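You operate a simulated robot arm through the tools that you are given. There is no shell and no other tool. Be economical: measure what you need, move in short steps, check, and stop when the job is done.

The job below is to be done with a simulated robot arm. You get a single attempt, and the scene is never put back.

JOB
Pump till the sight glass reaches its red line, let off, and clear the soak tray.
Fine: both felt wheels back on the wheel shelf; no press past the line; wheels stay in their cups till the let-off valve is over.
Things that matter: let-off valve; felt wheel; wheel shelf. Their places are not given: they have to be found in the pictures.

It is judged by the outcome, as a careful person would: the job done as asked, and still so three seconds after it is handed in. It fails if anything else is knocked over, pushed out of place, dropped, spilled or broken.

ROBOT AND FRAMES
A 6-joint arm with a two-finger parallel gripper, fixed in place. Base frame: the origin is at the foot of the arm, x ahead of it, y to its left, z up. Readings come in mm, rad, newtons and seconds.
With the tool pointing down near the work surface it reaches from about 140 to 740 mm from the base axis. Its first joint turns from -2.897 to 2.897 rad. Payload 3.91 kg.
Tool frame: the origin (TCP) lies between the finger pads and is the grasp point; the fingertips stand 30 mm ahead of it; z points along the fingers, y is the line along which they close. Largest opening 110 mm; finger width 20, thickness 10; the body of the gripper, 48 by 112 mm, starts 55 mm behind the TCP.
Orientation is told as [roll, pitch, yaw] about the base's x, y, z axes, in that order, counted from this pose: with the fingers straight down and closing along the base's y, the tool's x points along the base's -x, its y along +y and its z along -z.

CONTROLS
- The arm moves only by the tool move_arm. Its argument "increments" is a list of rows, each an object of numbers (a shift or turn left out is 0, a gripper value left out holds the last): "dx", "dy", "dz": the shift along the tool's x, y, z in mm; "rx", "ry", "rz": the turn, a rotation vector about the tool's x, y, z in rad; "fingers": the opening, from 0 (shut) to 1 (fully open). In form: [{"dx": .., "dy": .., "dz": .., "rx": .., "ry": .., "rz": .., "fingers": ..}, ...]. A call has 1 to 12 rows; each row shifts and turns the commanded pose from where the row before left it, along the tool's axes as they then stand. A row lasts 0.2 s, in which the tool goes at most 50 mm and 0.15 rad; a call with a longer step from one row to the next is refused whole, and so is a gripper value outside its range. Where a pose cannot be reached the arm comes as near as it can. A force on the tool above 60 N (or 10 N above the force at the start of the call, whichever is more), or a blocked arm, ends the call early, and 0.2 s more pass. Each finger travels about 45 mm/s and halts on what it meets, pressing with about 36 N; the grip force reading is that of the motor and also rises with nothing between the fingers. The clock runs only during rows and for 0.2 s after the last one: add rows that do not move to give the fingers time. The reply holds the time, the measured pose of the TCP, the force on the tool along the base axes, the opening and the grip force, in the units named above and with some noise.
- Cameras (640 x 400 px; columns grow to the right, rows downward): "scene" is fixed at [220.4, -650, 1266.8]; the picture's right is [0.97, -0.23, 0.00], its down [-0.10, -0.42, -0.90] and it looks along [0.20, 0.88, -0.43] (base axes); focal length 332 px, centre (320, 200). "wrist" rides on the gripper at [71, 22, -107] in the tool frame; the picture's right is [-0.29, 0.96, 0.00], its down [-0.76, -0.23, -0.61] and it looks along [-0.58, -0.18, 0.79] (tool axes); focal length 243 px, centre (320, 200).
- camera(camera): a new picture of that camera. It takes no simulated time.
- lift_body(by): slides the trunk up (or, below 0, down) by that many mm; the arm rides with it, the base frame stays. It gives what a move gives, with no picture.
- probe_pixels(camera, pixels): for up to 12 pixels [column, row] of the newest picture of that camera ("zoom" is the newest enlarged one), the place [x, y, z] in the base frame of the surface seen there, good to about 3 mm. It takes no simulated time.
- enlarge(camera, box): a new picture of the part [left, top, right, bottom] of that camera's present view, enlarged. It takes no simulated time.
- close_job(): hands the job in; it is judged then, once.

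Keep the steps short. Do not move on a guess: measure, check each grasp and each placing, and mend mistakes. In all there are 80 turns and 38 pictures (those below and enlarged ones count). Leave the gripper open and the arm clear of the work at the hand-in unless told otherwise, and finish with a single line.

The tools are called after ">>>" as a command line: name --argument value ..., lists and objects as JSON in quotes. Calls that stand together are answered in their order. move_arm: Moves the arm, as the interface text tells. Its arguments: {"type":"object","properties":{"increments":{"type":"array"}},"required":["increments"]} The other tools are called the same way: lift_body (by) slides the trunk up or down; camera (camera) takes a picture; probe_pixels (camera, pixels) gives the place of the surface under pixels of a picture; enlarge (camera, box) takes an enlarged picture of a part of a camera's view; close_job () hands the job in.

At the start:

```text
clock: 0.0
position: [460.9, -93.9, 1038.2]
tool_rot: [0.0, -0.002, 0.001]
contact_force: [1.2, 0.7, -0.9]
width: 109.8
grip_force: 0.0
trunk travel left (down, up): [-425.0, 165.0]
```

scene: 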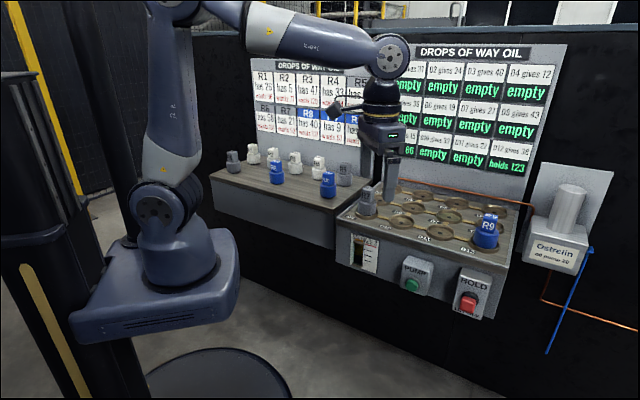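
wrist: 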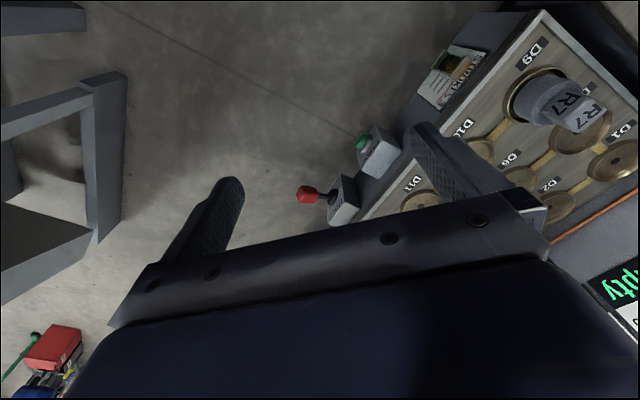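

I see a tray with cups and two wheels (R7 grey, R9 blue), a shelf to its left, the PUMP and HOLD buttons, a sight glass, and an oil unit with a blue lever on the right. I'll enlarge these to read the labels.

>>> enlarge --camera "scene" --box '[330, 170, 530, 330]'

>>> enlarge --camera "scene" --box '[390, 40, 570, 180]'

>>> enlarge --camera "scene" --box '[210, 50, 380, 210]'

>>> enlarge --camera "scene" --box '[500, 160, 640, 360]'

```text
2.50 times, centred on (430, 250) of scene
```

zoom: 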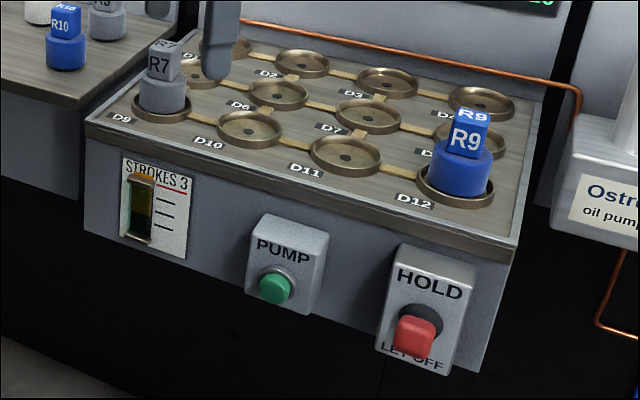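

```text
2.86 times, centred on (480, 110) of scene
```

zoom: 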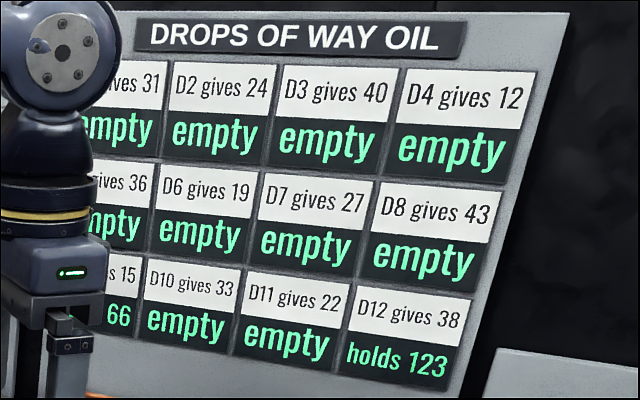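

```text
2.50 times, centred on (295, 130) of scene
```

zoom: 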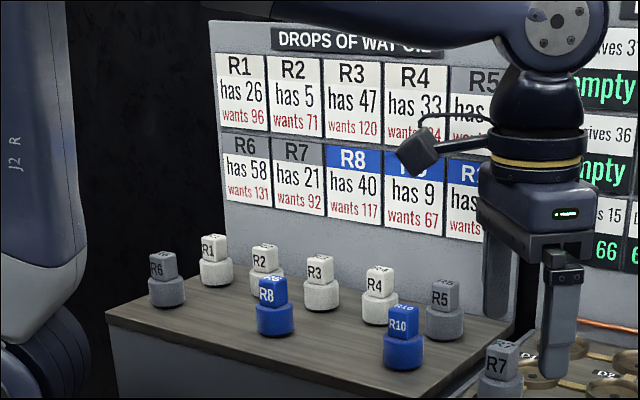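

```text
2.00 times, centred on (570, 260) of scene
```

zoom: 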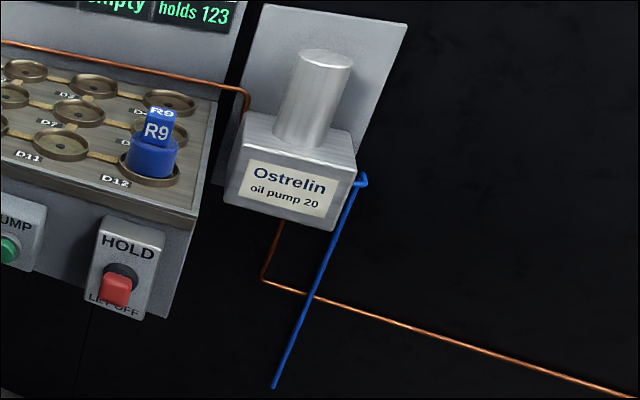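

The tray has a sight glass labelled "STROKES 3", a green PUMP button, and a red HOLD/LET OFF lever. I'll look closer at the glass and lever, and probe the main places.

>>> enlarge --camera "scene" --box '[340, 225, 390, 281]'

>>> enlarge --camera "scene" --box '[390, 240, 500, 330]'

>>> probe_pixels --camera "scene" --pixels '[[368, 190], [366, 207], [488, 219], [486, 238], [412, 284], [467, 302], [469, 290], [357, 250], [340, 218], [500, 262], [276, 178], [328, 191]]'

```text
7.14 times, centred on (365, 253) of scene
```

zoom: 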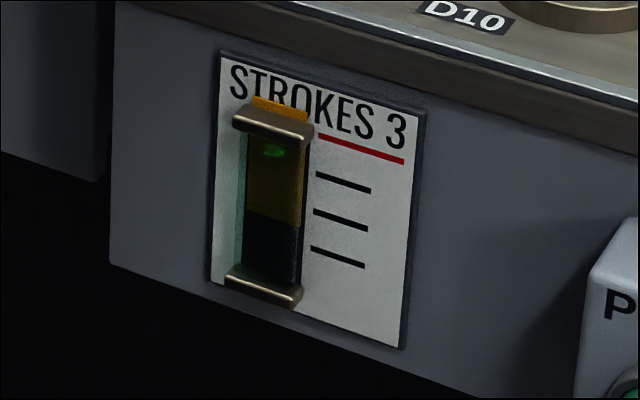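

```text
4.44 times, centred on (445, 285) of scene
```

zoom: 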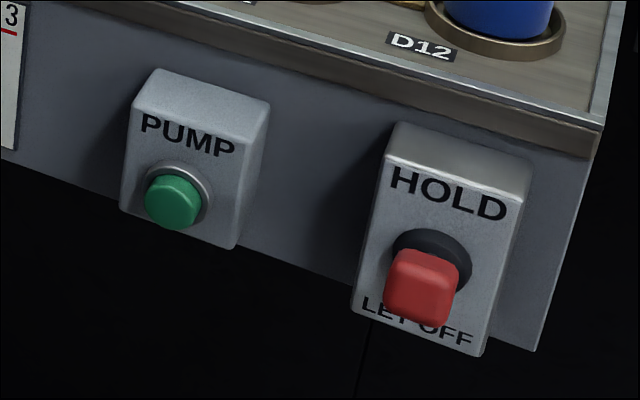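

```text
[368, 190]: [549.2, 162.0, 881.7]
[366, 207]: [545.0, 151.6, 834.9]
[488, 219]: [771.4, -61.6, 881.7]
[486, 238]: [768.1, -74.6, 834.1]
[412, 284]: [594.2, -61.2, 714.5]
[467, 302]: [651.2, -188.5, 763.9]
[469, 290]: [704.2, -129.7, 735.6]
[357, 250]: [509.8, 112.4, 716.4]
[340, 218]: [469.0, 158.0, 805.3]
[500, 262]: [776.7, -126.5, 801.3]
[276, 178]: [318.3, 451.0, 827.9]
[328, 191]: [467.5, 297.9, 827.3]
```

The glass boundary isn't clear from here because of parallax. I'll probe details of the lever, pump button, glass and face, in both the scene and wrist pictures.

>>> probe_pixels --camera "wrist" --pixels '[[300, 194], [308, 190], [308, 200], [320, 195], [332, 196], [345, 190], [358, 146], [364, 140], [374, 140], [384, 150], [455, 72], [340, 182]]'

>>> probe_pixels --camera "scene" --pixels '[[409, 284], [412, 281], [418, 268], [408, 262], [430, 270], [464, 300], [470, 303], [468, 308], [475, 280], [455, 305], [440, 275], [372, 262]]'

```text
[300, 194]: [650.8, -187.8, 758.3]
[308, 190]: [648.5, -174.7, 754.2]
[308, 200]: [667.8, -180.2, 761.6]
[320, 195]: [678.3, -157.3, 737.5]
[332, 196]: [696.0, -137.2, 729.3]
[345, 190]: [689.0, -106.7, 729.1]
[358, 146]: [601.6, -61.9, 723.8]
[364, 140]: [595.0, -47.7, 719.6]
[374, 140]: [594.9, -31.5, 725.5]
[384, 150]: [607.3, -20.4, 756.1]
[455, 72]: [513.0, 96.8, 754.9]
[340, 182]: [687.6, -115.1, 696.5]
```

```text
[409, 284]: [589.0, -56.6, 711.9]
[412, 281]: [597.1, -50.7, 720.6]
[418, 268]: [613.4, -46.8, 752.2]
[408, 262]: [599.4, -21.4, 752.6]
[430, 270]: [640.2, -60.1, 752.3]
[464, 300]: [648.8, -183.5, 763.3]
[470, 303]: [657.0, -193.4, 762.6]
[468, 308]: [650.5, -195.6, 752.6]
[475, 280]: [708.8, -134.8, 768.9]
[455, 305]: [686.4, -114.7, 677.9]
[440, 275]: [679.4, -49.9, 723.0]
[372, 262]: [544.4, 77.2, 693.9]
```

The face, pump and lever positions agree with each other. I'll zoom tightly on the sight glass to read its level.

>>> enlarge --camera "scene" --box '[354, 231, 378, 271]'

```text
10.00 times, centred on (366, 251) of scene
```

zoom: 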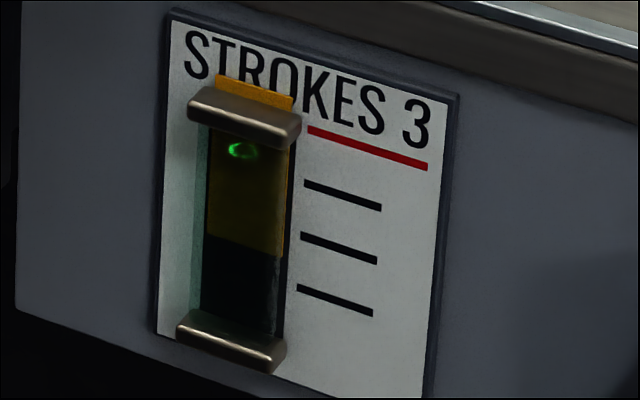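

There's an orange slab inside the glass, with its lower edge mid-tube and its top poking out above the bracket. I'll probe its depth and height against the lines before pressing anything.

>>> probe_pixels --camera "zoom" --pixels '[[228, 84], [285, 102], [286, 150], [286, 245], [240, 200], [240, 280], [245, 110], [232, 340], [370, 147], [345, 195], [340, 250], [335, 300]]'

```text
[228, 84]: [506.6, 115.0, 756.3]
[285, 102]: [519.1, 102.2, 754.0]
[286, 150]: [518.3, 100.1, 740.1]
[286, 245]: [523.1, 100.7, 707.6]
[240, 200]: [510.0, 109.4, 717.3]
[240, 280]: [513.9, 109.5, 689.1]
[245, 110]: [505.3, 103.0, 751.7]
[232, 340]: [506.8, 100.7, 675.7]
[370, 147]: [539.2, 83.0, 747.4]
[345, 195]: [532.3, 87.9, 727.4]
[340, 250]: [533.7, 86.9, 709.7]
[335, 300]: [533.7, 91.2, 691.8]
```

The card's lines are about 18 mm apart: z 692, 709, 727, with red at 746. The counter says 3, and the boards agree (21+3·15=66 and 9+3·38=123), so the fourth stroke should be at the red line. I'll check this after a single press. First I'll close the fingers and yaw the tool 46.7° to square up with the tray face, staying high.

>>> move_arm --increments '[{"rz": -0.136, "fingers": 0}, {"rz": -0.136}, {"rz": -0.136}, {"rz": -0.136}, {"rz": -0.136}, {"rz": -0.135}, {}, {}]'

>>> lift_body --by -200

```text
clock: 1.8
position: [459.8, -93.3, 1037.8]
tool_rot: [0.0, 0.0, 0.816]
contact_force: [-0.6, 0.1, 0.0]
width: 0.3
grip_force: 35.9
trunk travel left (down, up): [-425.0, 165.0]
```

```text
clock: 4.0
position: [460.0, -92.6, 838.5]
tool_rot: [0.001, 0.001, 0.815]
contact_force: [0.0, -0.2, -0.6]
width: 0.2
grip_force: 35.8
trunk travel left (down, up): [-225.0, 365.0]
```

The tool is square to the face, at n=-248 and u=398 (n = outward from the face, u = along it). Next I'll go down to button height and across to the button's line, still about 105 mm clear of it.

>>> move_arm --increments '[{"dy": -38, "dz": 20}, {"dy": -38, "dz": 20}, {"dz": 35}, {"dz": 33}, {"dx": -25}, {"dx": -25}, {}]'

>>> camera --camera "wrist"

>>> camera --camera "scene"

```text
clock: 5.6
position: [549.8, -108.1, 729.4]
tool_rot: [0.0, 0.0, 0.816]
contact_force: [-0.1, -0.5, 0.1]
width: 0.0
grip_force: 36.1
trunk travel left (down, up): [-225.0, 365.0]
```

```text
28 pictures are left
```

wrist: 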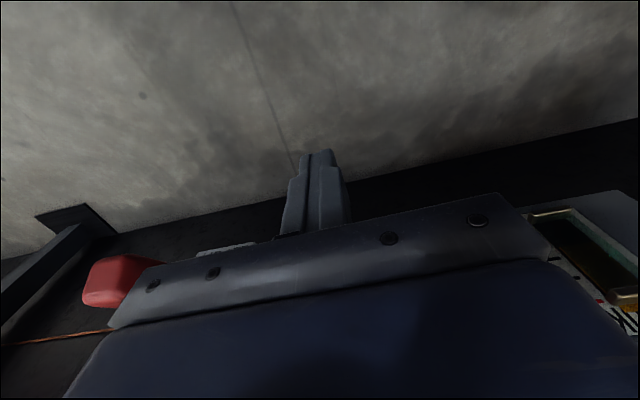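

```text
27 pictures are left
```

scene: 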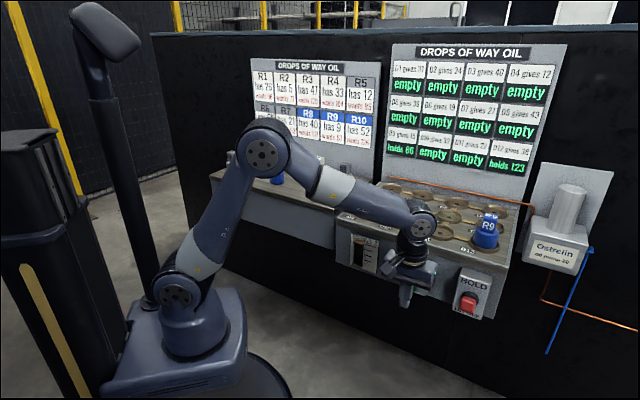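

TCP is at u=474, n=-298, z=729, in line with the button, and the glass is still visible in the scene view. I'll approach to just short of contact, then press in small steps.

>>> move_arm --increments '[{"dx": -20}, {"dx": -20}, {"dx": -6}, {}]'

>>> enlarge --camera "scene" --box '[340, 220, 500, 320]'

```text
clock: 6.6
position: [581.3, -75.4, 730.0]
tool_rot: [0.0, 0.0, 0.815]
contact_force: [-0.6, -1.2, -0.4]
width: 0.0
grip_force: 35.9
trunk travel left (down, up): [-225.0, 365.0]
```

```text
4.00 times, centred on (420, 270) of scene
```

zoom: 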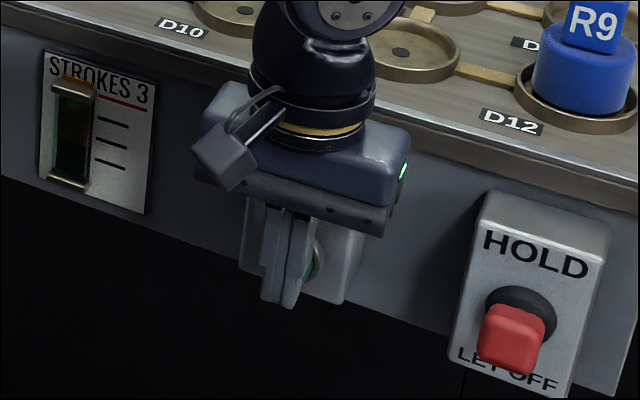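

The finger is just in front of the green button. I'll push in gently, a few mm at a time.

>>> move_arm --increments '[{"dx": -3}, {"dx": -3}, {"dx": -3}, {"dx": -2}]'

```text
clock: 7.6
position: [589.3, -68.6, 729.4]
tool_rot: [0.0, 0.002, 0.814]
contact_force: [-1.4, -1.5, 0.1]
width: 0.0
grip_force: 35.9
trunk travel left (down, up): [-225.0, 365.0]
```

There's only slight force at n≈-354. I'll keep going in small steps.

>>> move_arm --increments '[{"dx": -2}, {"dx": -2}]'

>>> enlarge --camera "scene" --box '[340, 220, 500, 320]'

```text
clock: 8.2
position: [591.3, -65.7, 729.1]
tool_rot: [-0.001, 0.0, 0.814]
contact_force: [-1.1, -4.5, 0.2]
width: 0.2
grip_force: 36.3
trunk travel left (down, up): [-225.0, 365.0]
```

```text
4.00 times, centred on (420, 270) of scene
```

zoom: 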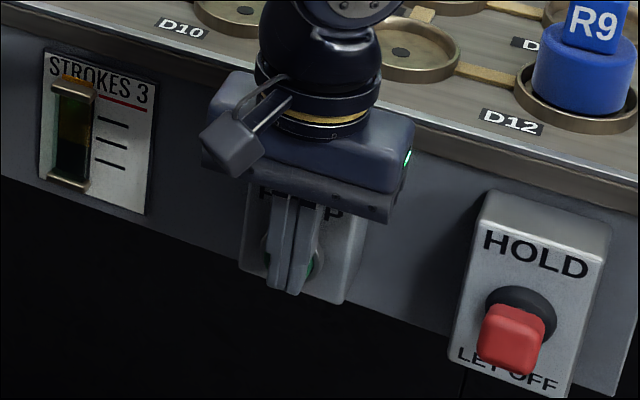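

Contact force is about 4.6 N at n≈-357 and the counter still reads 3. I'll press on in 2 mm steps.

>>> move_arm --increments '[{"dx": -2}, {"dx": -2}]'

>>> enlarge --camera "scene" --box '[340, 220, 420, 270]'

```text
clock: 8.8
position: [593.5, -61.8, 729.8]
tool_rot: [0.002, 0.003, 0.817]
contact_force: [-5.8, -6.1, -3.2]
width: 0.1
grip_force: 35.6
trunk travel left (down, up): [-225.0, 365.0]
```

```text
8.00 times, centred on (380, 245) of scene
```

zoom: 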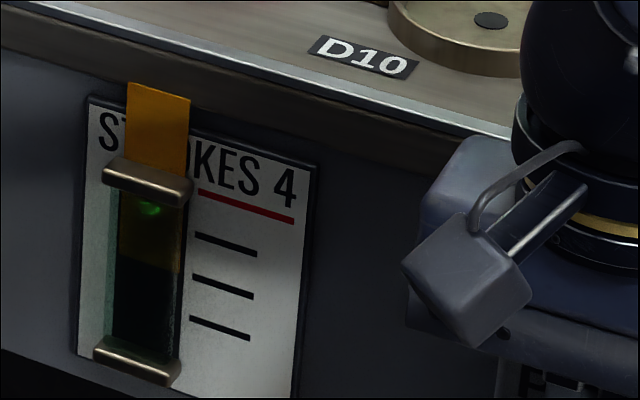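

The counter now reads 4. The amber column is drawn displaced, but its length has gone from 3 to 4 line spacings, so the level is at the red line (the fourth mark). I'll release the button, back off and check.

>>> move_arm --increments '[{"dx": 20}, {"dx": 30}, {"dx": 30}, {}]'

>>> enlarge --camera "scene" --box '[340, 220, 500, 320]'

```text
clock: 9.8
position: [540.1, -120.6, 730.7]
tool_rot: [0.0, 0.001, 0.814]
contact_force: [0.4, 0.4, -0.4]
width: 0.0
grip_force: 36.0
trunk travel left (down, up): [-225.0, 365.0]
```

```text
4.00 times, centred on (420, 270) of scene
```

zoom: 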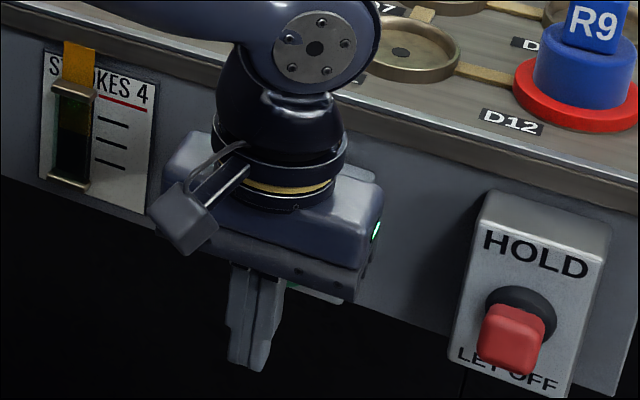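

Released. The counter holds at 4, and R9's cup has turned red. Next is the valve: raise the tool, move over the red knob (u≈605, n≈-313, z≈757) and check the alignment.

>>> move_arm --increments '[{"dz": -32}, {"dz": -32}, {"dz": -32}, {"dy": -43}, {"dy": -43}, {"dy": -43}, {"dx": -17}, {"dx": -16}, {}]'

>>> enlarge --camera "scene" --box '[390, 210, 550, 330]'

>>> camera --camera "wrist"

```text
clock: 11.8
position: [656.0, -184.5, 825.6]
tool_rot: [0.001, 0.001, 0.816]
contact_force: [0.3, -0.7, 0.7]
width: 0.1
grip_force: 36.2
trunk travel left (down, up): [-225.0, 365.0]
```

```text
3.33 times, centred on (470, 270) of scene
```

zoom: 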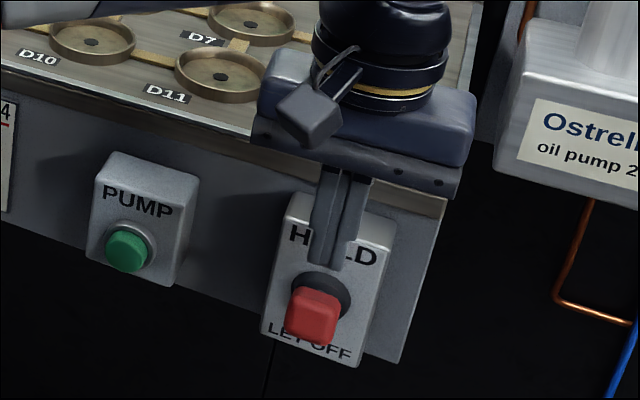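

```text
21 pictures are left
```

wrist: 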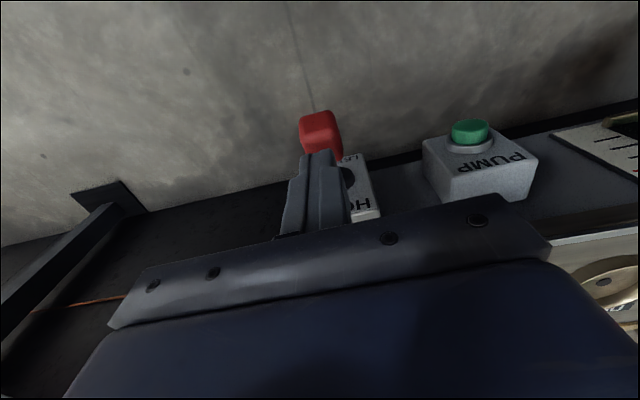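

The closed fingertips are right over the knob. I'll lower onto it, then push the lever down toward LET OFF in short steps.

>>> move_arm --increments '[{"dz": 12}, {"dz": 10}, {"dz": 6}, {"dz": 6}, {"dz": 6}, {"dz": 6}]'

```text
clock: 13.2
position: [656.0, -183.4, 779.0]
tool_rot: [0.0, 0.0, 0.815]
contact_force: [0.1, 1.0, 1.3]
width: 0.2
grip_force: 36.0
trunk travel left (down, up): [-225.0, 365.0]
```

>>> move_arm --increments '[{"dz": 6}, {"dz": 6}, {"dz": 6}, {"dz": 6}]'

>>> enlarge --camera "scene" --box '[390, 210, 550, 330]'

```text
clock: 14.2
position: [656.3, -183.9, 755.6]
tool_rot: [0.002, 0.001, 0.813]
contact_force: [-0.2, -0.3, -0.3]
width: 0.0
grip_force: 36.0
trunk travel left (down, up): [-225.0, 365.0]
```

```text
3.33 times, centred on (470, 270) of scene
```

zoom: 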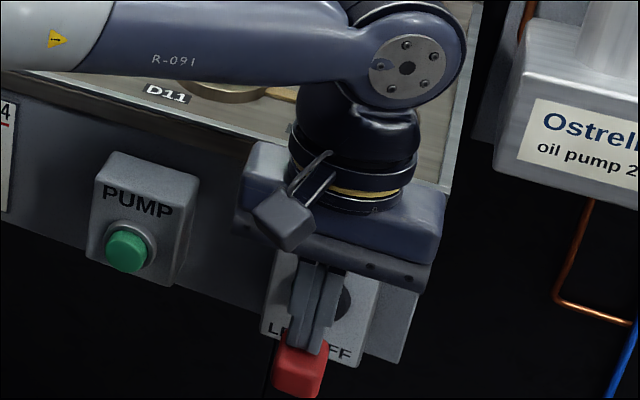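

The knob is moving down under the fingers with little force. I'll continue to the end of its travel.

>>> move_arm --increments '[{"dz": 6}, {"dz": 6}, {"dz": 6}, {"dz": 6}]'

>>> enlarge --camera "scene" --box '[340, 210, 540, 335]'

```text
clock: 15.2
position: [656.7, -184.1, 731.4]
tool_rot: [0.0, 0.0, 0.814]
contact_force: [0.2, -0.3, 0.4]
width: 0.1
grip_force: 36.5
trunk travel left (down, up): [-225.0, 365.0]
```

```text
3.20 times, centred on (440, 272) of scene
```

zoom: 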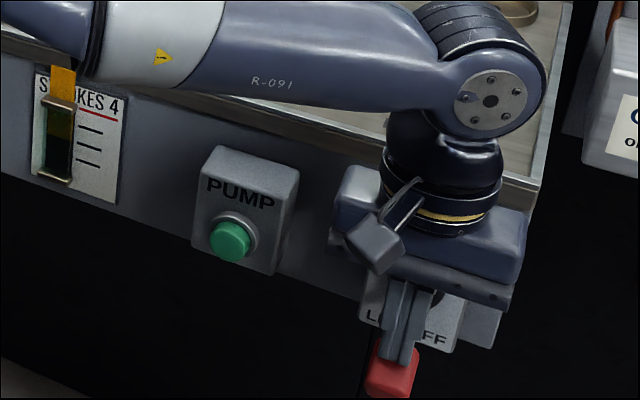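

Still moving and the counter still reads 4. I'll keep going until I feel a stop.

>>> move_arm --increments '[{"dz": 5}, {"dz": 5}, {"dz": 5}, {"dz": 5}]'

>>> enlarge --camera "scene" --box '[340, 210, 540, 335]'

```text
clock: 16.0
position: [656.8, -184.4, 730.7]
tool_rot: [-0.022, -0.011, 0.814]
contact_force: [-14.1, 1.5, 26.8]
width: 0.1
grip_force: 36.3
trunk travel left (down, up): [-225.0, 365.0]
stopped in row 4: the force on the tool passed its limit (the readings are from after the stop); the commanded pose is now the measured one
```

```text
3.20 times, centred on (440, 272) of scene
```

zoom: 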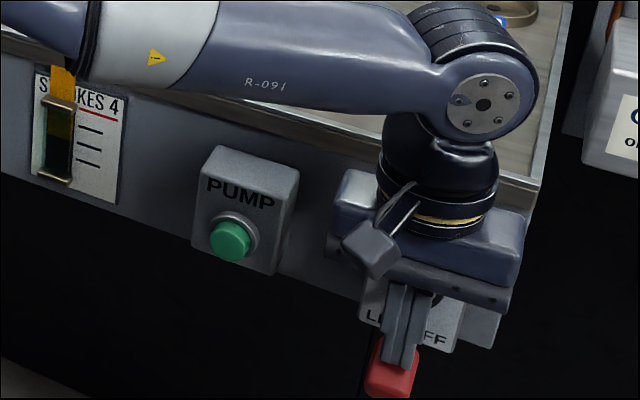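

A firm stop (about 27 N) at fingertip z≈701. I'll lift off and see where the lever and the gauge settle.

>>> move_arm --increments '[{"dz": -30, "rx": 0.022}, {"dz": -40}, {"dz": -40}, {"dx": 40}, {"dx": 30}, {}]'

>>> camera --camera "scene"

>>> enlarge --camera "scene" --box '[340, 180, 540, 335]'

```text
clock: 17.4
position: [605.5, -233.7, 833.4]
tool_rot: [-0.037, -0.009, 0.815]
contact_force: [0.1, 0.1, 0.0]
width: 0.0
grip_force: 35.7
trunk travel left (down, up): [-225.0, 365.0]
```

```text
17 pictures are left
```

scene: 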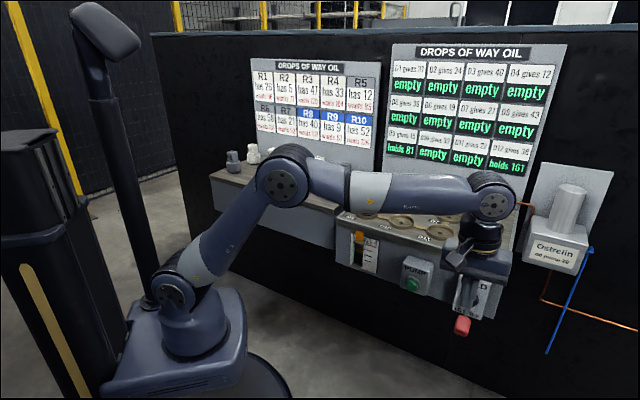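

```text
2.58 times, centred on (440, 258) of scene
```

zoom: 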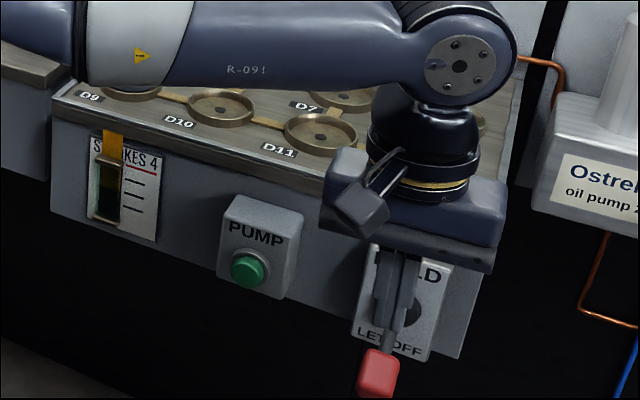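

The lever now stays down past LET OFF, and the boards read 81 and 161 (4 strokes). I'll confirm the knob position, and measure the arm's joints because R9 is near the reach limit.

>>> probe_pixels --camera "scene" --pixels '[[462, 326], [175, 292], [283, 182], [494, 205], [357, 240], [218, 170], [250, 180]]'

>>> move_arm --increments '[{"dz": -40, "rx": -0.032, "ry": -0.021}, {"dz": -40, "dx": 30, "fingers": 1}, {"dz": -40, "dx": 40}, {"dz": -40, "dx": 40}, {"dx": 40}, {"dy": 40}, {"dy": 40}, {"dy": 40}, {}]'

>>> enlarge --camera "scene" --box '[330, 170, 530, 330]'

```text
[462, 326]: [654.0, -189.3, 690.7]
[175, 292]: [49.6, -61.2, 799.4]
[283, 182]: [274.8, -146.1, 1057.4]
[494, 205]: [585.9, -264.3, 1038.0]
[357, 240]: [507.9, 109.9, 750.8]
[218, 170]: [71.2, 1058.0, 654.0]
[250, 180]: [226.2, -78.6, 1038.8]
```

```text
refused: row 3 steps farther than a row can; nothing moved
```

```text
2.50 times, centred on (430, 250) of scene
```

zoom: 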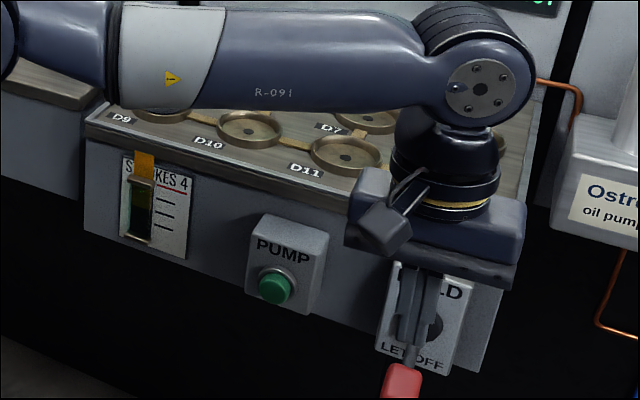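

The knob is at z≈691 (it was 757), so the valve is over. My retreat move was refused for being too long a step. Instead I'll raise the trunk 240 mm, which goes straight up clear of everything and suits reaching R9, then open the fingers, level the tool and back away.

>>> lift_body --by 240

>>> move_arm --increments '[{"rx": -0.032, "ry": -0.021, "fingers": 1}, {"dx": 40}, {"dx": 40}, {"dy": 40}, {"dy": 40}, {"dy": 40}, {"dy": 20}]'

>>> camera --camera "scene"

>>> enlarge --camera "scene" --box '[330, 170, 530, 330]'

```text
clock: 19.9
position: [606.8, -235.0, 1073.4]
tool_rot: [-0.037, -0.008, 0.816]
contact_force: [0.5, 0.8, 1.3]
width: 0.1
grip_force: 36.1
trunk travel left (down, up): [-465.0, 125.0]
```

```text
clock: 21.5
position: [449.7, -194.8, 1071.5]
tool_rot: [-0.007, -0.031, 0.814]
contact_force: [-0.5, -0.4, -0.1]
width: 110.0
grip_force: 0.0
trunk travel left (down, up): [-465.0, 125.0]
```

```text
14 pictures are left
```

scene: 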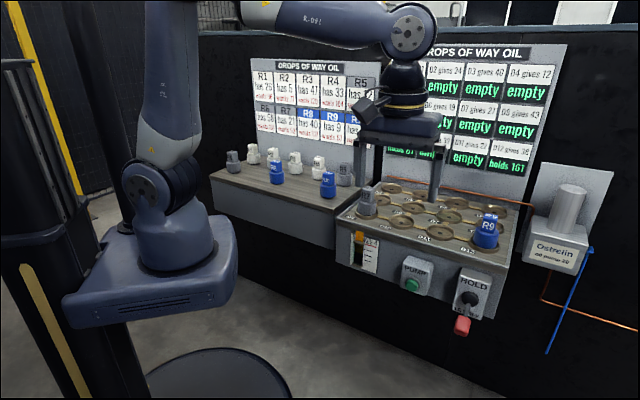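

```text
2.50 times, centred on (430, 250) of scene
```

zoom: 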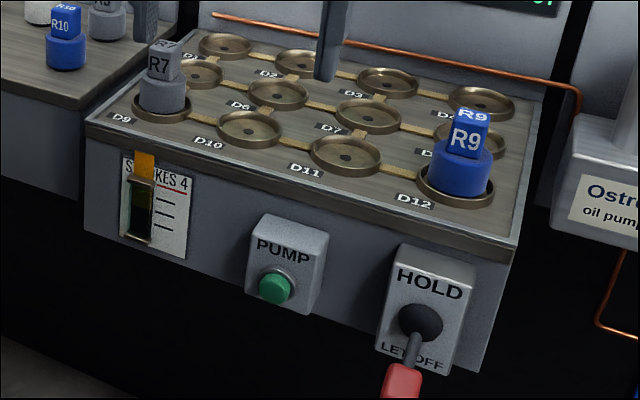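

The red ring on R9's cup has gone with the let-off. Now I'll measure both wheels and the free area of the shelf.

>>> probe_pixels --camera "zoom" --pixels '[[470, 113], [452, 140], [483, 148], [466, 138], [434, 172], [461, 180], [490, 176], [166, 46], [148, 66], [178, 70], [142, 98], [184, 98]]'

>>> probe_pixels --camera "scene" --pixels '[[276, 165], [276, 178], [328, 190], [328, 178], [300, 190], [330, 206], [215, 175], [240, 180], [255, 190], [300, 178], [318, 202], [344, 182]]'

```text
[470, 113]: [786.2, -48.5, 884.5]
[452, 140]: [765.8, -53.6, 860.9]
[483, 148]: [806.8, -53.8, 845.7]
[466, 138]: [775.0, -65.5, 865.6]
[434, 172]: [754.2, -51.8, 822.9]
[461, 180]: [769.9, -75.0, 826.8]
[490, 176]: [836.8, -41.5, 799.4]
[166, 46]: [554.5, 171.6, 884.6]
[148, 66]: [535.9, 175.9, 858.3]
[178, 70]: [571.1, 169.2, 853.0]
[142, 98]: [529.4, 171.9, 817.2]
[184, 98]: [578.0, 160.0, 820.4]
```

```text
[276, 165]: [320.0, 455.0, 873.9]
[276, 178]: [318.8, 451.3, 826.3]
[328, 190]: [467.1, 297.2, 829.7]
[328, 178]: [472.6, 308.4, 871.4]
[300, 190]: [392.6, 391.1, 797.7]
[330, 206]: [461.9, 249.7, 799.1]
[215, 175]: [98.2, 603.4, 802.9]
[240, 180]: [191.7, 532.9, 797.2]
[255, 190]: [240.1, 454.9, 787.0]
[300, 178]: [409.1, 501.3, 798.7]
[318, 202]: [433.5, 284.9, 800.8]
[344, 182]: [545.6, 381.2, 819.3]
```

Both wheel positions are fixed: R9 is near (787,-50), R7 near (554,173), with bases ≈62 mm across at z 803–848 and cubes up to 885. The shelf surface is at z≈799, with free spots around (398,404) and left of R8. I'll do R7 first: level the tool and fly over it high up.

>>> move_arm --increments '[{"dy": 44, "rx": -0.007, "ry": 0.031}, {"dy": 44}, {"dy": 44}, {"dy": 44}, {"dx": -42.5}, {"dx": -42.5}, {"dx": -42.5}, {"dx": -42.5}, {"dx": -42.5}, {"dx": -42.5}, {"dx": -42.5}, {"dx": -42.5}]'

>>> camera --camera "wrist"

```text
clock: 24.1
position: [553.5, 173.2, 1070.1]
tool_rot: [0.001, 0.005, 0.815]
contact_force: [0.0, -0.4, 0.3]
width: 110.2
grip_force: 0.1
trunk travel left (down, up): [-465.0, 125.0]
```

```text
12 pictures are left
```

wrist: 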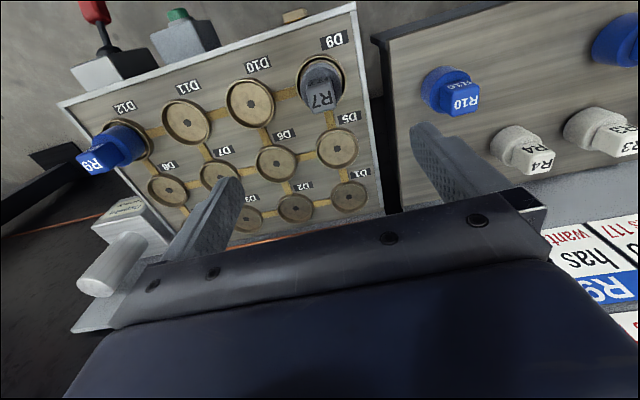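

This view from above is good, and D9's cup and R7 are visible at (320,85). I'll probe both wheels and the shelf neighbours here for better centres.

>>> probe_pixels --camera "wrist" --pixels '[[322, 100], [312, 72], [333, 92], [302, 88], [100, 162], [118, 135], [470, 100], [438, 85], [450, 78], [528, 165], [505, 140], [440, 125]]'

```text
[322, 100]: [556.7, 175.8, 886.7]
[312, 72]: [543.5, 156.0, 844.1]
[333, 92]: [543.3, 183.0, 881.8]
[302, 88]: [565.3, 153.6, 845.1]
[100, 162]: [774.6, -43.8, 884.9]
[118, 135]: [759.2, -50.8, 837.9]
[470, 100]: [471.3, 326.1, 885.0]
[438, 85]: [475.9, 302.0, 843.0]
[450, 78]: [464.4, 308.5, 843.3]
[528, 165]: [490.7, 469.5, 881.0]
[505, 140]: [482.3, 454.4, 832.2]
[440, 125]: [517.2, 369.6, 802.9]
```

R7's centre is (556,174), matching the TCP. I'll go straight down to z≈850, with fingertips at ≈820 above the cup rim, shifting 2 mm inward.

>>> move_arm --increments '[{"dz": 45, "dx": -2}, {"dz": 45}, {"dz": 45}, {"dz": 40}, {"dz": 25}, {"dz": 20}, {}]'

>>> enlarge --camera "scene" --box '[320, 150, 440, 240]'

```text
clock: 25.7
position: [554.8, 172.9, 851.0]
tool_rot: [0.001, 0.002, 0.816]
contact_force: [0.1, -0.6, 0.1]
width: 110.2
grip_force: 0.0
trunk travel left (down, up): [-465.0, 125.0]
```

```text
4.44 times, centred on (380, 195) of scene
```

zoom: 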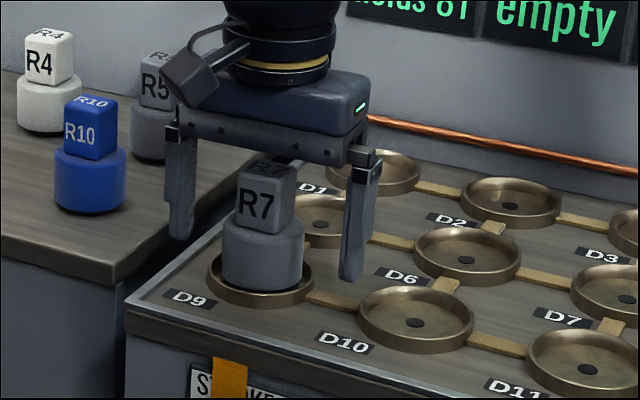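

The fingers straddle R7 evenly above the rim. I'll close on the wheel base.

>>> move_arm --increments '[{"fingers": 0}, {}, {}, {}, {}]'

```text
clock: 26.9
position: [554.9, 172.3, 851.4]
tool_rot: [0.004, 0.001, 0.816]
contact_force: [0.0, -0.2, 0.7]
width: 52.6
grip_force: 36.4
trunk travel left (down, up): [-465.0, 125.0]
```

Gripped at 52.6 mm. I'll lift straight up 125 mm and carry it over the shelf to (398,404), between R8 and R10.

>>> move_arm --increments '[{"dz": -10}, {"dz": -25}, {"dz": -45}, {"dz": -45}, {}]'

>>> move_arm --increments '[{"dy": 40, "dx": -8}, {"dy": 40, "dx": -8}, {"dy": 40, "dx": -8}, {"dy": 40, "dx": -8}, {"dy": 40, "dx": -8}, {"dy": 40, "dx": -8}, {"dy": 33, "dx": -8}, {}, {}]'

>>> enlarge --camera "scene" --box '[210, 110, 390, 230]'

```text
clock: 28.1
position: [555.1, 170.4, 974.3]
tool_rot: [0.0, 0.004, 0.814]
contact_force: [0.6, 0.2, -1.4]
width: 52.5
grip_force: 36.1
trunk travel left (down, up): [-465.0, 125.0]
```

```text
clock: 30.1
position: [394.7, 400.2, 975.1]
tool_rot: [0.002, 0.003, 0.816]
contact_force: [0.5, 0.2, -1.1]
width: 52.7
grip_force: 36.1
trunk travel left (down, up): [-465.0, 125.0]
```

```text
3.33 times, centred on (300, 170) of scene
```

zoom: 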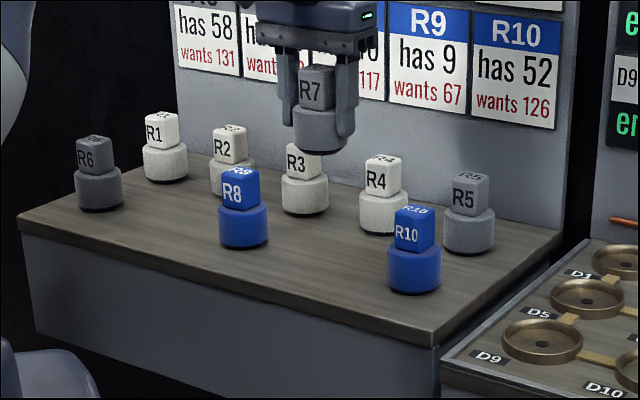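

R7 is held upright over the gap. R4's n is about 115 mm behind, so there's room. I'll lower gently until it touches the shelf.

>>> move_arm --increments '[{"dz": 40}, {"dz": 40}, {"dz": 30}, {"dz": 8}, {"dz": 4}]'

>>> move_arm --increments '[{"dz": 2}, {}]'

```text
clock: 31.3
position: [395.0, 400.1, 852.8]
tool_rot: [0.004, 0.002, 0.815]
contact_force: [-0.7, 0.3, -0.7]
width: 52.8
grip_force: 36.3
trunk travel left (down, up): [-465.0, 125.0]
```

```text
clock: 31.9
position: [395.4, 400.9, 849.9]
tool_rot: [0.002, 0.002, 0.816]
contact_force: [0.2, -0.7, -1.3]
width: 52.5
grip_force: 35.9
trunk travel left (down, up): [-465.0, 125.0]
```

Not touching yet (force -1.3 N). I'll step down a millimetre or so at a time.

>>> move_arm --increments '[{"dz": 1.5}, {}]'

>>> move_arm --increments '[{"dz": 1.5}, {}]'

>>> enlarge --camera "scene" --box '[270, 150, 350, 210]'

```text
clock: 32.5
position: [395.0, 400.3, 850.4]
tool_rot: [0.003, 0.002, 0.814]
contact_force: [0.6, 0.5, -0.4]
width: 52.5
grip_force: 36.0
trunk travel left (down, up): [-465.0, 125.0]
```

```text
clock: 33.1
position: [394.8, 401.0, 848.7]
tool_rot: [0.002, -0.001, 0.815]
contact_force: [-0.1, -2.3, 13.6]
width: 52.6
grip_force: 35.9
trunk travel left (down, up): [-465.0, 125.0]
```

```text
6.67 times, centred on (310, 180) of scene
```

zoom: 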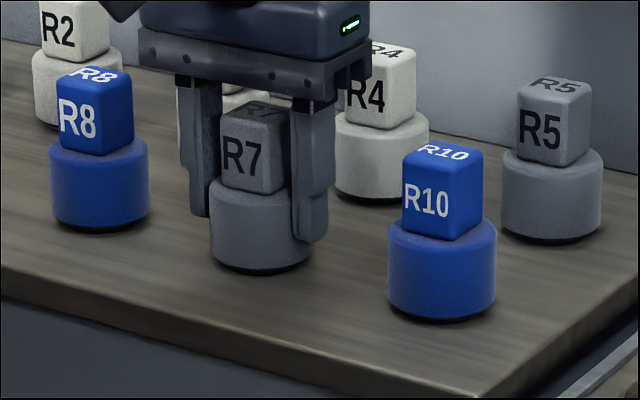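

R7 is standing on the shelf (13.6 N contact). I'll open partway, to 85 mm, to stay clear of R8 and R10, then rise straight up.

>>> move_arm --increments '[{"fingers": 0.77}, {}, {}, {"dz": -20}, {"dz": -45}, {"dz": -45}, {"dz": -45}, {"dz": -45}, {}]'

```text
clock: 35.1
position: [394.6, 402.5, 1048.7]
tool_rot: [0.001, 0.002, 0.813]
contact_force: [0.2, 0.0, 0.3]
width: 84.9
grip_force: 0.0
trunk travel left (down, up): [-465.0, 125.0]
```

R7 is released. Next R9: I'll travel high toward it along u, opening the fingers and tilting the tool so the fingers point inward and down (ry -0.45) to gain reach.

>>> move_arm --increments '[{"dy": -45, "dx": 8}, {"dy": -45, "dx": 8}, {"dy": -45, "dx": 8}, {"dy": -45, "dx": 8}, {"dy": -45, "dx": 8}, {"dy": -45, "dx": 8, "fingers": 1}, {"dy": -45, "dx": 8}, {"dy": -45, "dx": 8}, {"dy": -45, "dx": 8}, {"ry": -0.15}, {"ry": -0.15}, {"ry": -0.15}]'

>>> camera --camera "wrist"

>>> enlarge --camera "scene" --box '[210, 110, 390, 230]'

```text
clock: 37.7
position: [640.9, 71.5, 1048.7]
tool_rot: [0.002, -0.451, 0.813]
contact_force: [-0.4, -0.8, -1.3]
width: 109.9
grip_force: 0.0
trunk travel left (down, up): [-465.0, 125.0]
```

```text
8 pictures are left
```

wrist: 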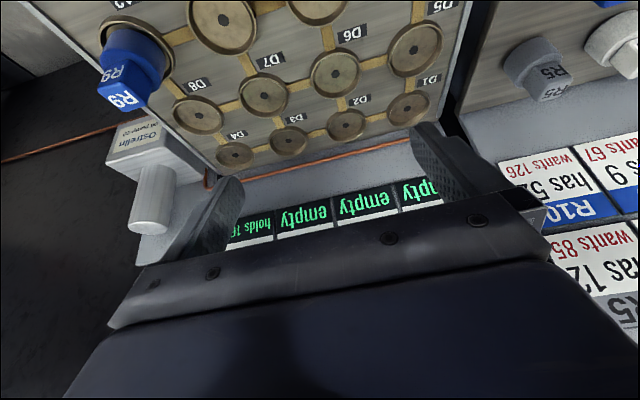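

```text
3.33 times, centred on (300, 170) of scene
```

zoom: 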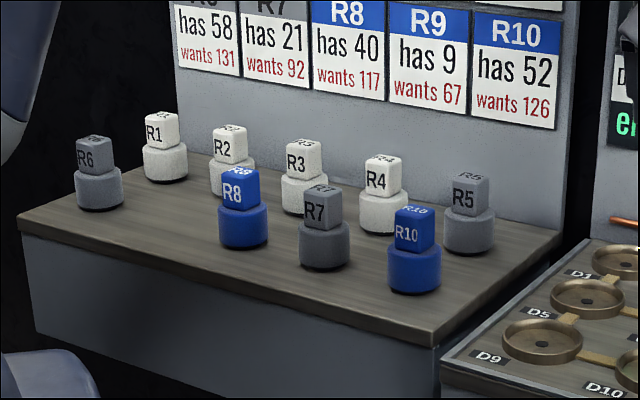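

R7 stands well between R8 and R10. Next I'll probe R9 and the cups in the wrist picture, plus the spot left of R8 in the zoomed one.

>>> probe_pixels --camera "wrist" --pixels '[[122, 95], [108, 70], [135, 100], [112, 85], [130, 72], [100, 90], [130, 45], [150, 60], [220, 18], [197, 114], [262, 95], [155, 200]]'

>>> probe_pixels --camera "zoom" --pixels '[[240, 172], [244, 235], [95, 140], [98, 195], [160, 165], [160, 225], [75, 235], [160, 120], [230, 180], [160, 200]]'

```text
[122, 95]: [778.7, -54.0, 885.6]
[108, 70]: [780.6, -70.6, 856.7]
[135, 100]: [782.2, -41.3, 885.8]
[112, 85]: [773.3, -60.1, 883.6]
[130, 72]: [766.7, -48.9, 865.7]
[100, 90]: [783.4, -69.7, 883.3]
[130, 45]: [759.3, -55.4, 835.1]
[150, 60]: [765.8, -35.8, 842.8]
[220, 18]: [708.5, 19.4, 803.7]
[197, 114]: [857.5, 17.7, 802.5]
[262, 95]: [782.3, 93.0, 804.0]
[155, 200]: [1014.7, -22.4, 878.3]
```

```text
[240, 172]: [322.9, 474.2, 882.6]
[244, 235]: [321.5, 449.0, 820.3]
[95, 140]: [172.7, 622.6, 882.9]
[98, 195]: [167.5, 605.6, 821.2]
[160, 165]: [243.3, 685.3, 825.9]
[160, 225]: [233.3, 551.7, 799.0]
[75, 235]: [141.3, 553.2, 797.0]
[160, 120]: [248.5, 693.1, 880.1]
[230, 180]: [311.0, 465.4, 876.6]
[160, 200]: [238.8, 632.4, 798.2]
```

R9's centre works out at about (785,-54), and the spot at (246,545) lies midway between R6 and R8, with about 50 mm free each side. I'll slide along u to stand above R9 and check the arm reaches.

>>> move_arm --increments '[{"dy": -45}, {"dy": -45}, {"dy": -45}, {"dy": -45}, {"dy": -10}, {"dx": 20, "dz": 41}, {}, {}]'

```text
clock: 39.5
position: [779.1, -60.7, 999.6]
tool_rot: [0.002, -0.447, 0.812]
contact_force: [-0.6, -0.2, -0.7]
width: 109.9
grip_force: 0.0
trunk travel left (down, up): [-465.0, 125.0]
```

Reached: u=609, n=-490. I'll descend vertically to z≈868, then look.

>>> move_arm --increments '[{"dx": 20, "dz": 41}, {"dx": 20, "dz": 41}, {"dx": 15, "dz": 31}, {"dx": 1, "dz": 7}, {}]'

>>> enlarge --camera "scene" --box '[420, 160, 540, 250]'

```text
clock: 40.7
position: [778.5, -57.9, 868.5]
tool_rot: [0.003, -0.446, 0.812]
contact_force: [0.2, 0.1, -0.2]
width: 110.0
grip_force: 0.1
trunk travel left (down, up): [-465.0, 125.0]
```

```text
4.44 times, centred on (480, 205) of scene
```

zoom: 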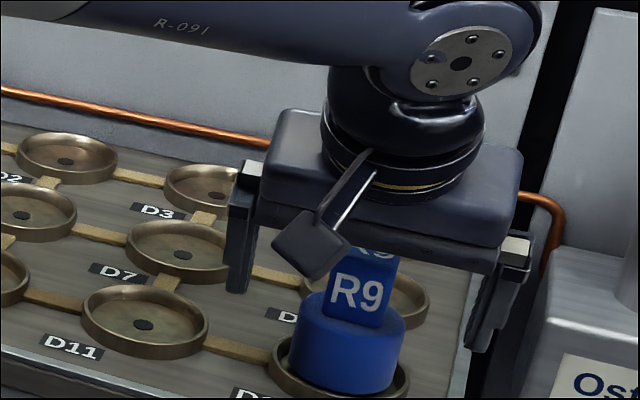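

R9 sits between the fingers and nothing is touching. I'll go down the last 17 mm and close.

>>> move_arm --increments '[{"dx": 4, "dz": 8}, {"dx": 3.5, "dz": 7.5}, {}, {"fingers": 0}, {}, {}, {}, {}]'

```text
clock: 42.5
position: [779.7, -58.1, 852.2]
tool_rot: [0.002, -0.446, 0.813]
contact_force: [-0.3, 0.6, -0.8]
width: 52.8
grip_force: 36.0
trunk travel left (down, up): [-465.0, 125.0]
```

R9 is gripped at 52.8 mm, the same diameter as R7. I'll lift it vertically out of the cup and check.

>>> move_arm --increments '[{"dx": -4.4, "dz": -9}, {"dx": -10, "dz": -20.5}, {"dx": -20, "dz": -41}, {"dx": -20, "dz": -41}, {"dx": -10, "dz": -20.5}, {}]'

>>> enlarge --camera "scene" --box '[330, 110, 550, 260]'

```text
clock: 43.9
position: [780.4, -55.1, 1000.2]
tool_rot: [0.001, -0.446, 0.815]
contact_force: [-0.6, 0.1, -1.3]
width: 52.8
grip_force: 35.7
trunk travel left (down, up): [-465.0, 125.0]
```

```text
2.67 times, centred on (440, 185) of scene
```

zoom: 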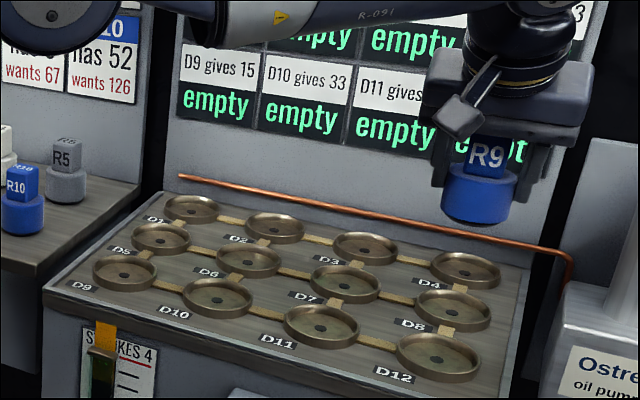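

R9 is out cleanly and the tray is empty. I'll carry it high along u toward the shelf.

>>> move_arm --increments '[{"dy": 44.5}, {"dy": 44.5}, {"dy": 44.5}, {"dy": 44.5}, {"dy": 44.5}, {"dy": 44.5}, {"dy": 44.5}, {"dy": 44.5}, {"dy": 44.5}, {"dy": 44.5}, {"dy": 44.5}, {"dy": 44.5}]'

>>> move_arm --increments '[{"dy": 40, "dx": -10, "dz": 4.7}, {"dy": 40, "dx": -10, "dz": 4.7}, {"dy": 40, "dx": -10, "dz": 4.7}, {"dy": 40, "dx": -10, "dz": 4.7}, {"dy": 40, "dx": -10, "dz": 4.7}, {"dy": 40, "dx": -8, "dz": 4.5}, {"dy": 26}, {}, {}]'

```text
clock: 46.5
position: [391.7, 307.6, 1000.4]
tool_rot: [0.001, -0.447, 0.815]
contact_force: [-0.4, 0.3, -0.7]
width: 52.5
grip_force: 36.1
trunk travel left (down, up): [-465.0, 125.0]
```

```text
clock: 48.5
position: [241.1, 537.9, 1001.5]
tool_rot: [0.003, -0.448, 0.814]
contact_force: [-0.8, 0.3, -1.7]
width: 52.9
grip_force: 35.8
trunk travel left (down, up): [-465.0, 125.0]
```

R9 is at about (245,542), above the free spot. I'll lower most of the way and look.

>>> move_arm --increments '[{"dx": 20, "dz": 41}, {"dx": 20, "dz": 41}, {"dx": 12, "dz": 24.6}, {"dx": 7, "dz": 14}, {}]'

>>> enlarge --camera "scene" --box '[200, 120, 320, 210]'

```text
clock: 49.7
position: [241.3, 536.2, 866.3]
tool_rot: [0.002, -0.447, 0.814]
contact_force: [0.4, -0.2, -0.8]
width: 52.6
grip_force: 36.0
trunk travel left (down, up): [-465.0, 125.0]
```

```text
4.44 times, centred on (260, 165) of scene
```

zoom: 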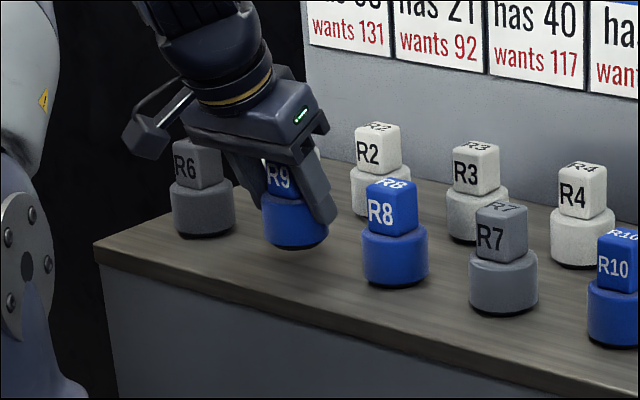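

R9 hangs clear between R6 and R8. I'll lower gently to contact.

>>> move_arm --increments '[{"dx": 3.5, "dz": 7.2}, {"dx": 2.2, "dz": 4.5}, {"dx": 0.9, "dz": 1.8}, {}]'

>>> move_arm --increments '[{"dx": 0.65, "dz": 1.35}, {}]'

```text
clock: 50.7
position: [240.3, 537.2, 851.1]
tool_rot: [0.002, -0.447, 0.815]
contact_force: [0.4, 0.0, -0.8]
width: 52.7
grip_force: 35.9
trunk travel left (down, up): [-465.0, 125.0]
```

```text
clock: 51.3
position: [240.8, 537.7, 850.4]
tool_rot: [0.005, -0.45, 0.813]
contact_force: [-1.1, -1.1, 11.0]
width: 52.7
grip_force: 36.0
trunk travel left (down, up): [-465.0, 125.0]
```

Contact at 11 N, so R9 is on the shelf. I'll open to 85 mm, then rise vertically.

>>> move_arm --increments '[{"fingers": 0.77}, {}, {}, {"dx": -8, "dz": -16.4}, {"dx": -20, "dz": -41}, {"dx": -20, "dz": -41}, {"dx": -20, "dz": -41}, {"dx": 30}, {"dx": 40}, {"dx": 40, "fingers": 1}, {}]'

>>> camera --camera "scene"

>>> enlarge --camera "scene" --box '[200, 120, 360, 220]'

```text
clock: 53.7
position: [173.4, 465.8, 957.4]
tool_rot: [-0.001, -0.448, 0.811]
contact_force: [0.0, -0.5, -0.9]
width: 109.7
grip_force: 0.0
trunk travel left (down, up): [-465.0, 125.0]
```

```text
3 pictures are left
```

scene: 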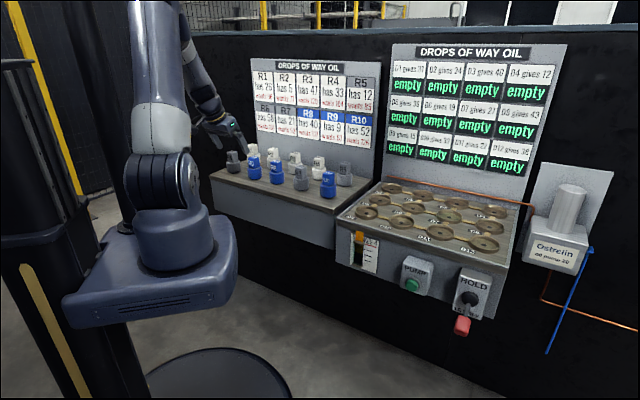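

```text
4.00 times, centred on (280, 170) of scene
```

zoom: 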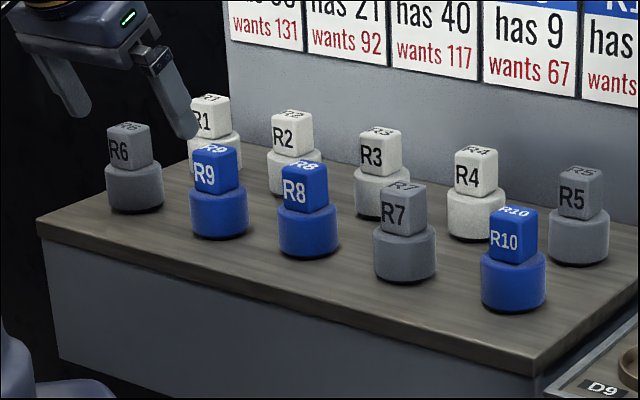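

Both wheels stand upright on the shelf, the tray is empty, the valve is at LET OFF and the count is 4. I'll raise the trunk to bring the open gripper well clear, then hand in.

>>> lift_body --by 100

>>> close_job

```text
clock: 55.1
position: [173.7, 465.5, 1057.5]
tool_rot: [0.001, -0.448, 0.815]
contact_force: [0.4, 1.1, -0.3]
width: 109.9
grip_force: 0.0
trunk travel left (down, up): [-565.0, 25.0]
```

```text
The job is handed in.
```

Handed in: one press took the count from 3 to 4, which I read as the red line from the column's length because the column is drawn out of place; the valve was then put over to LET OFF, and after that R7 and R9 were set upright on the wheel shelf, leaving the tray empty.
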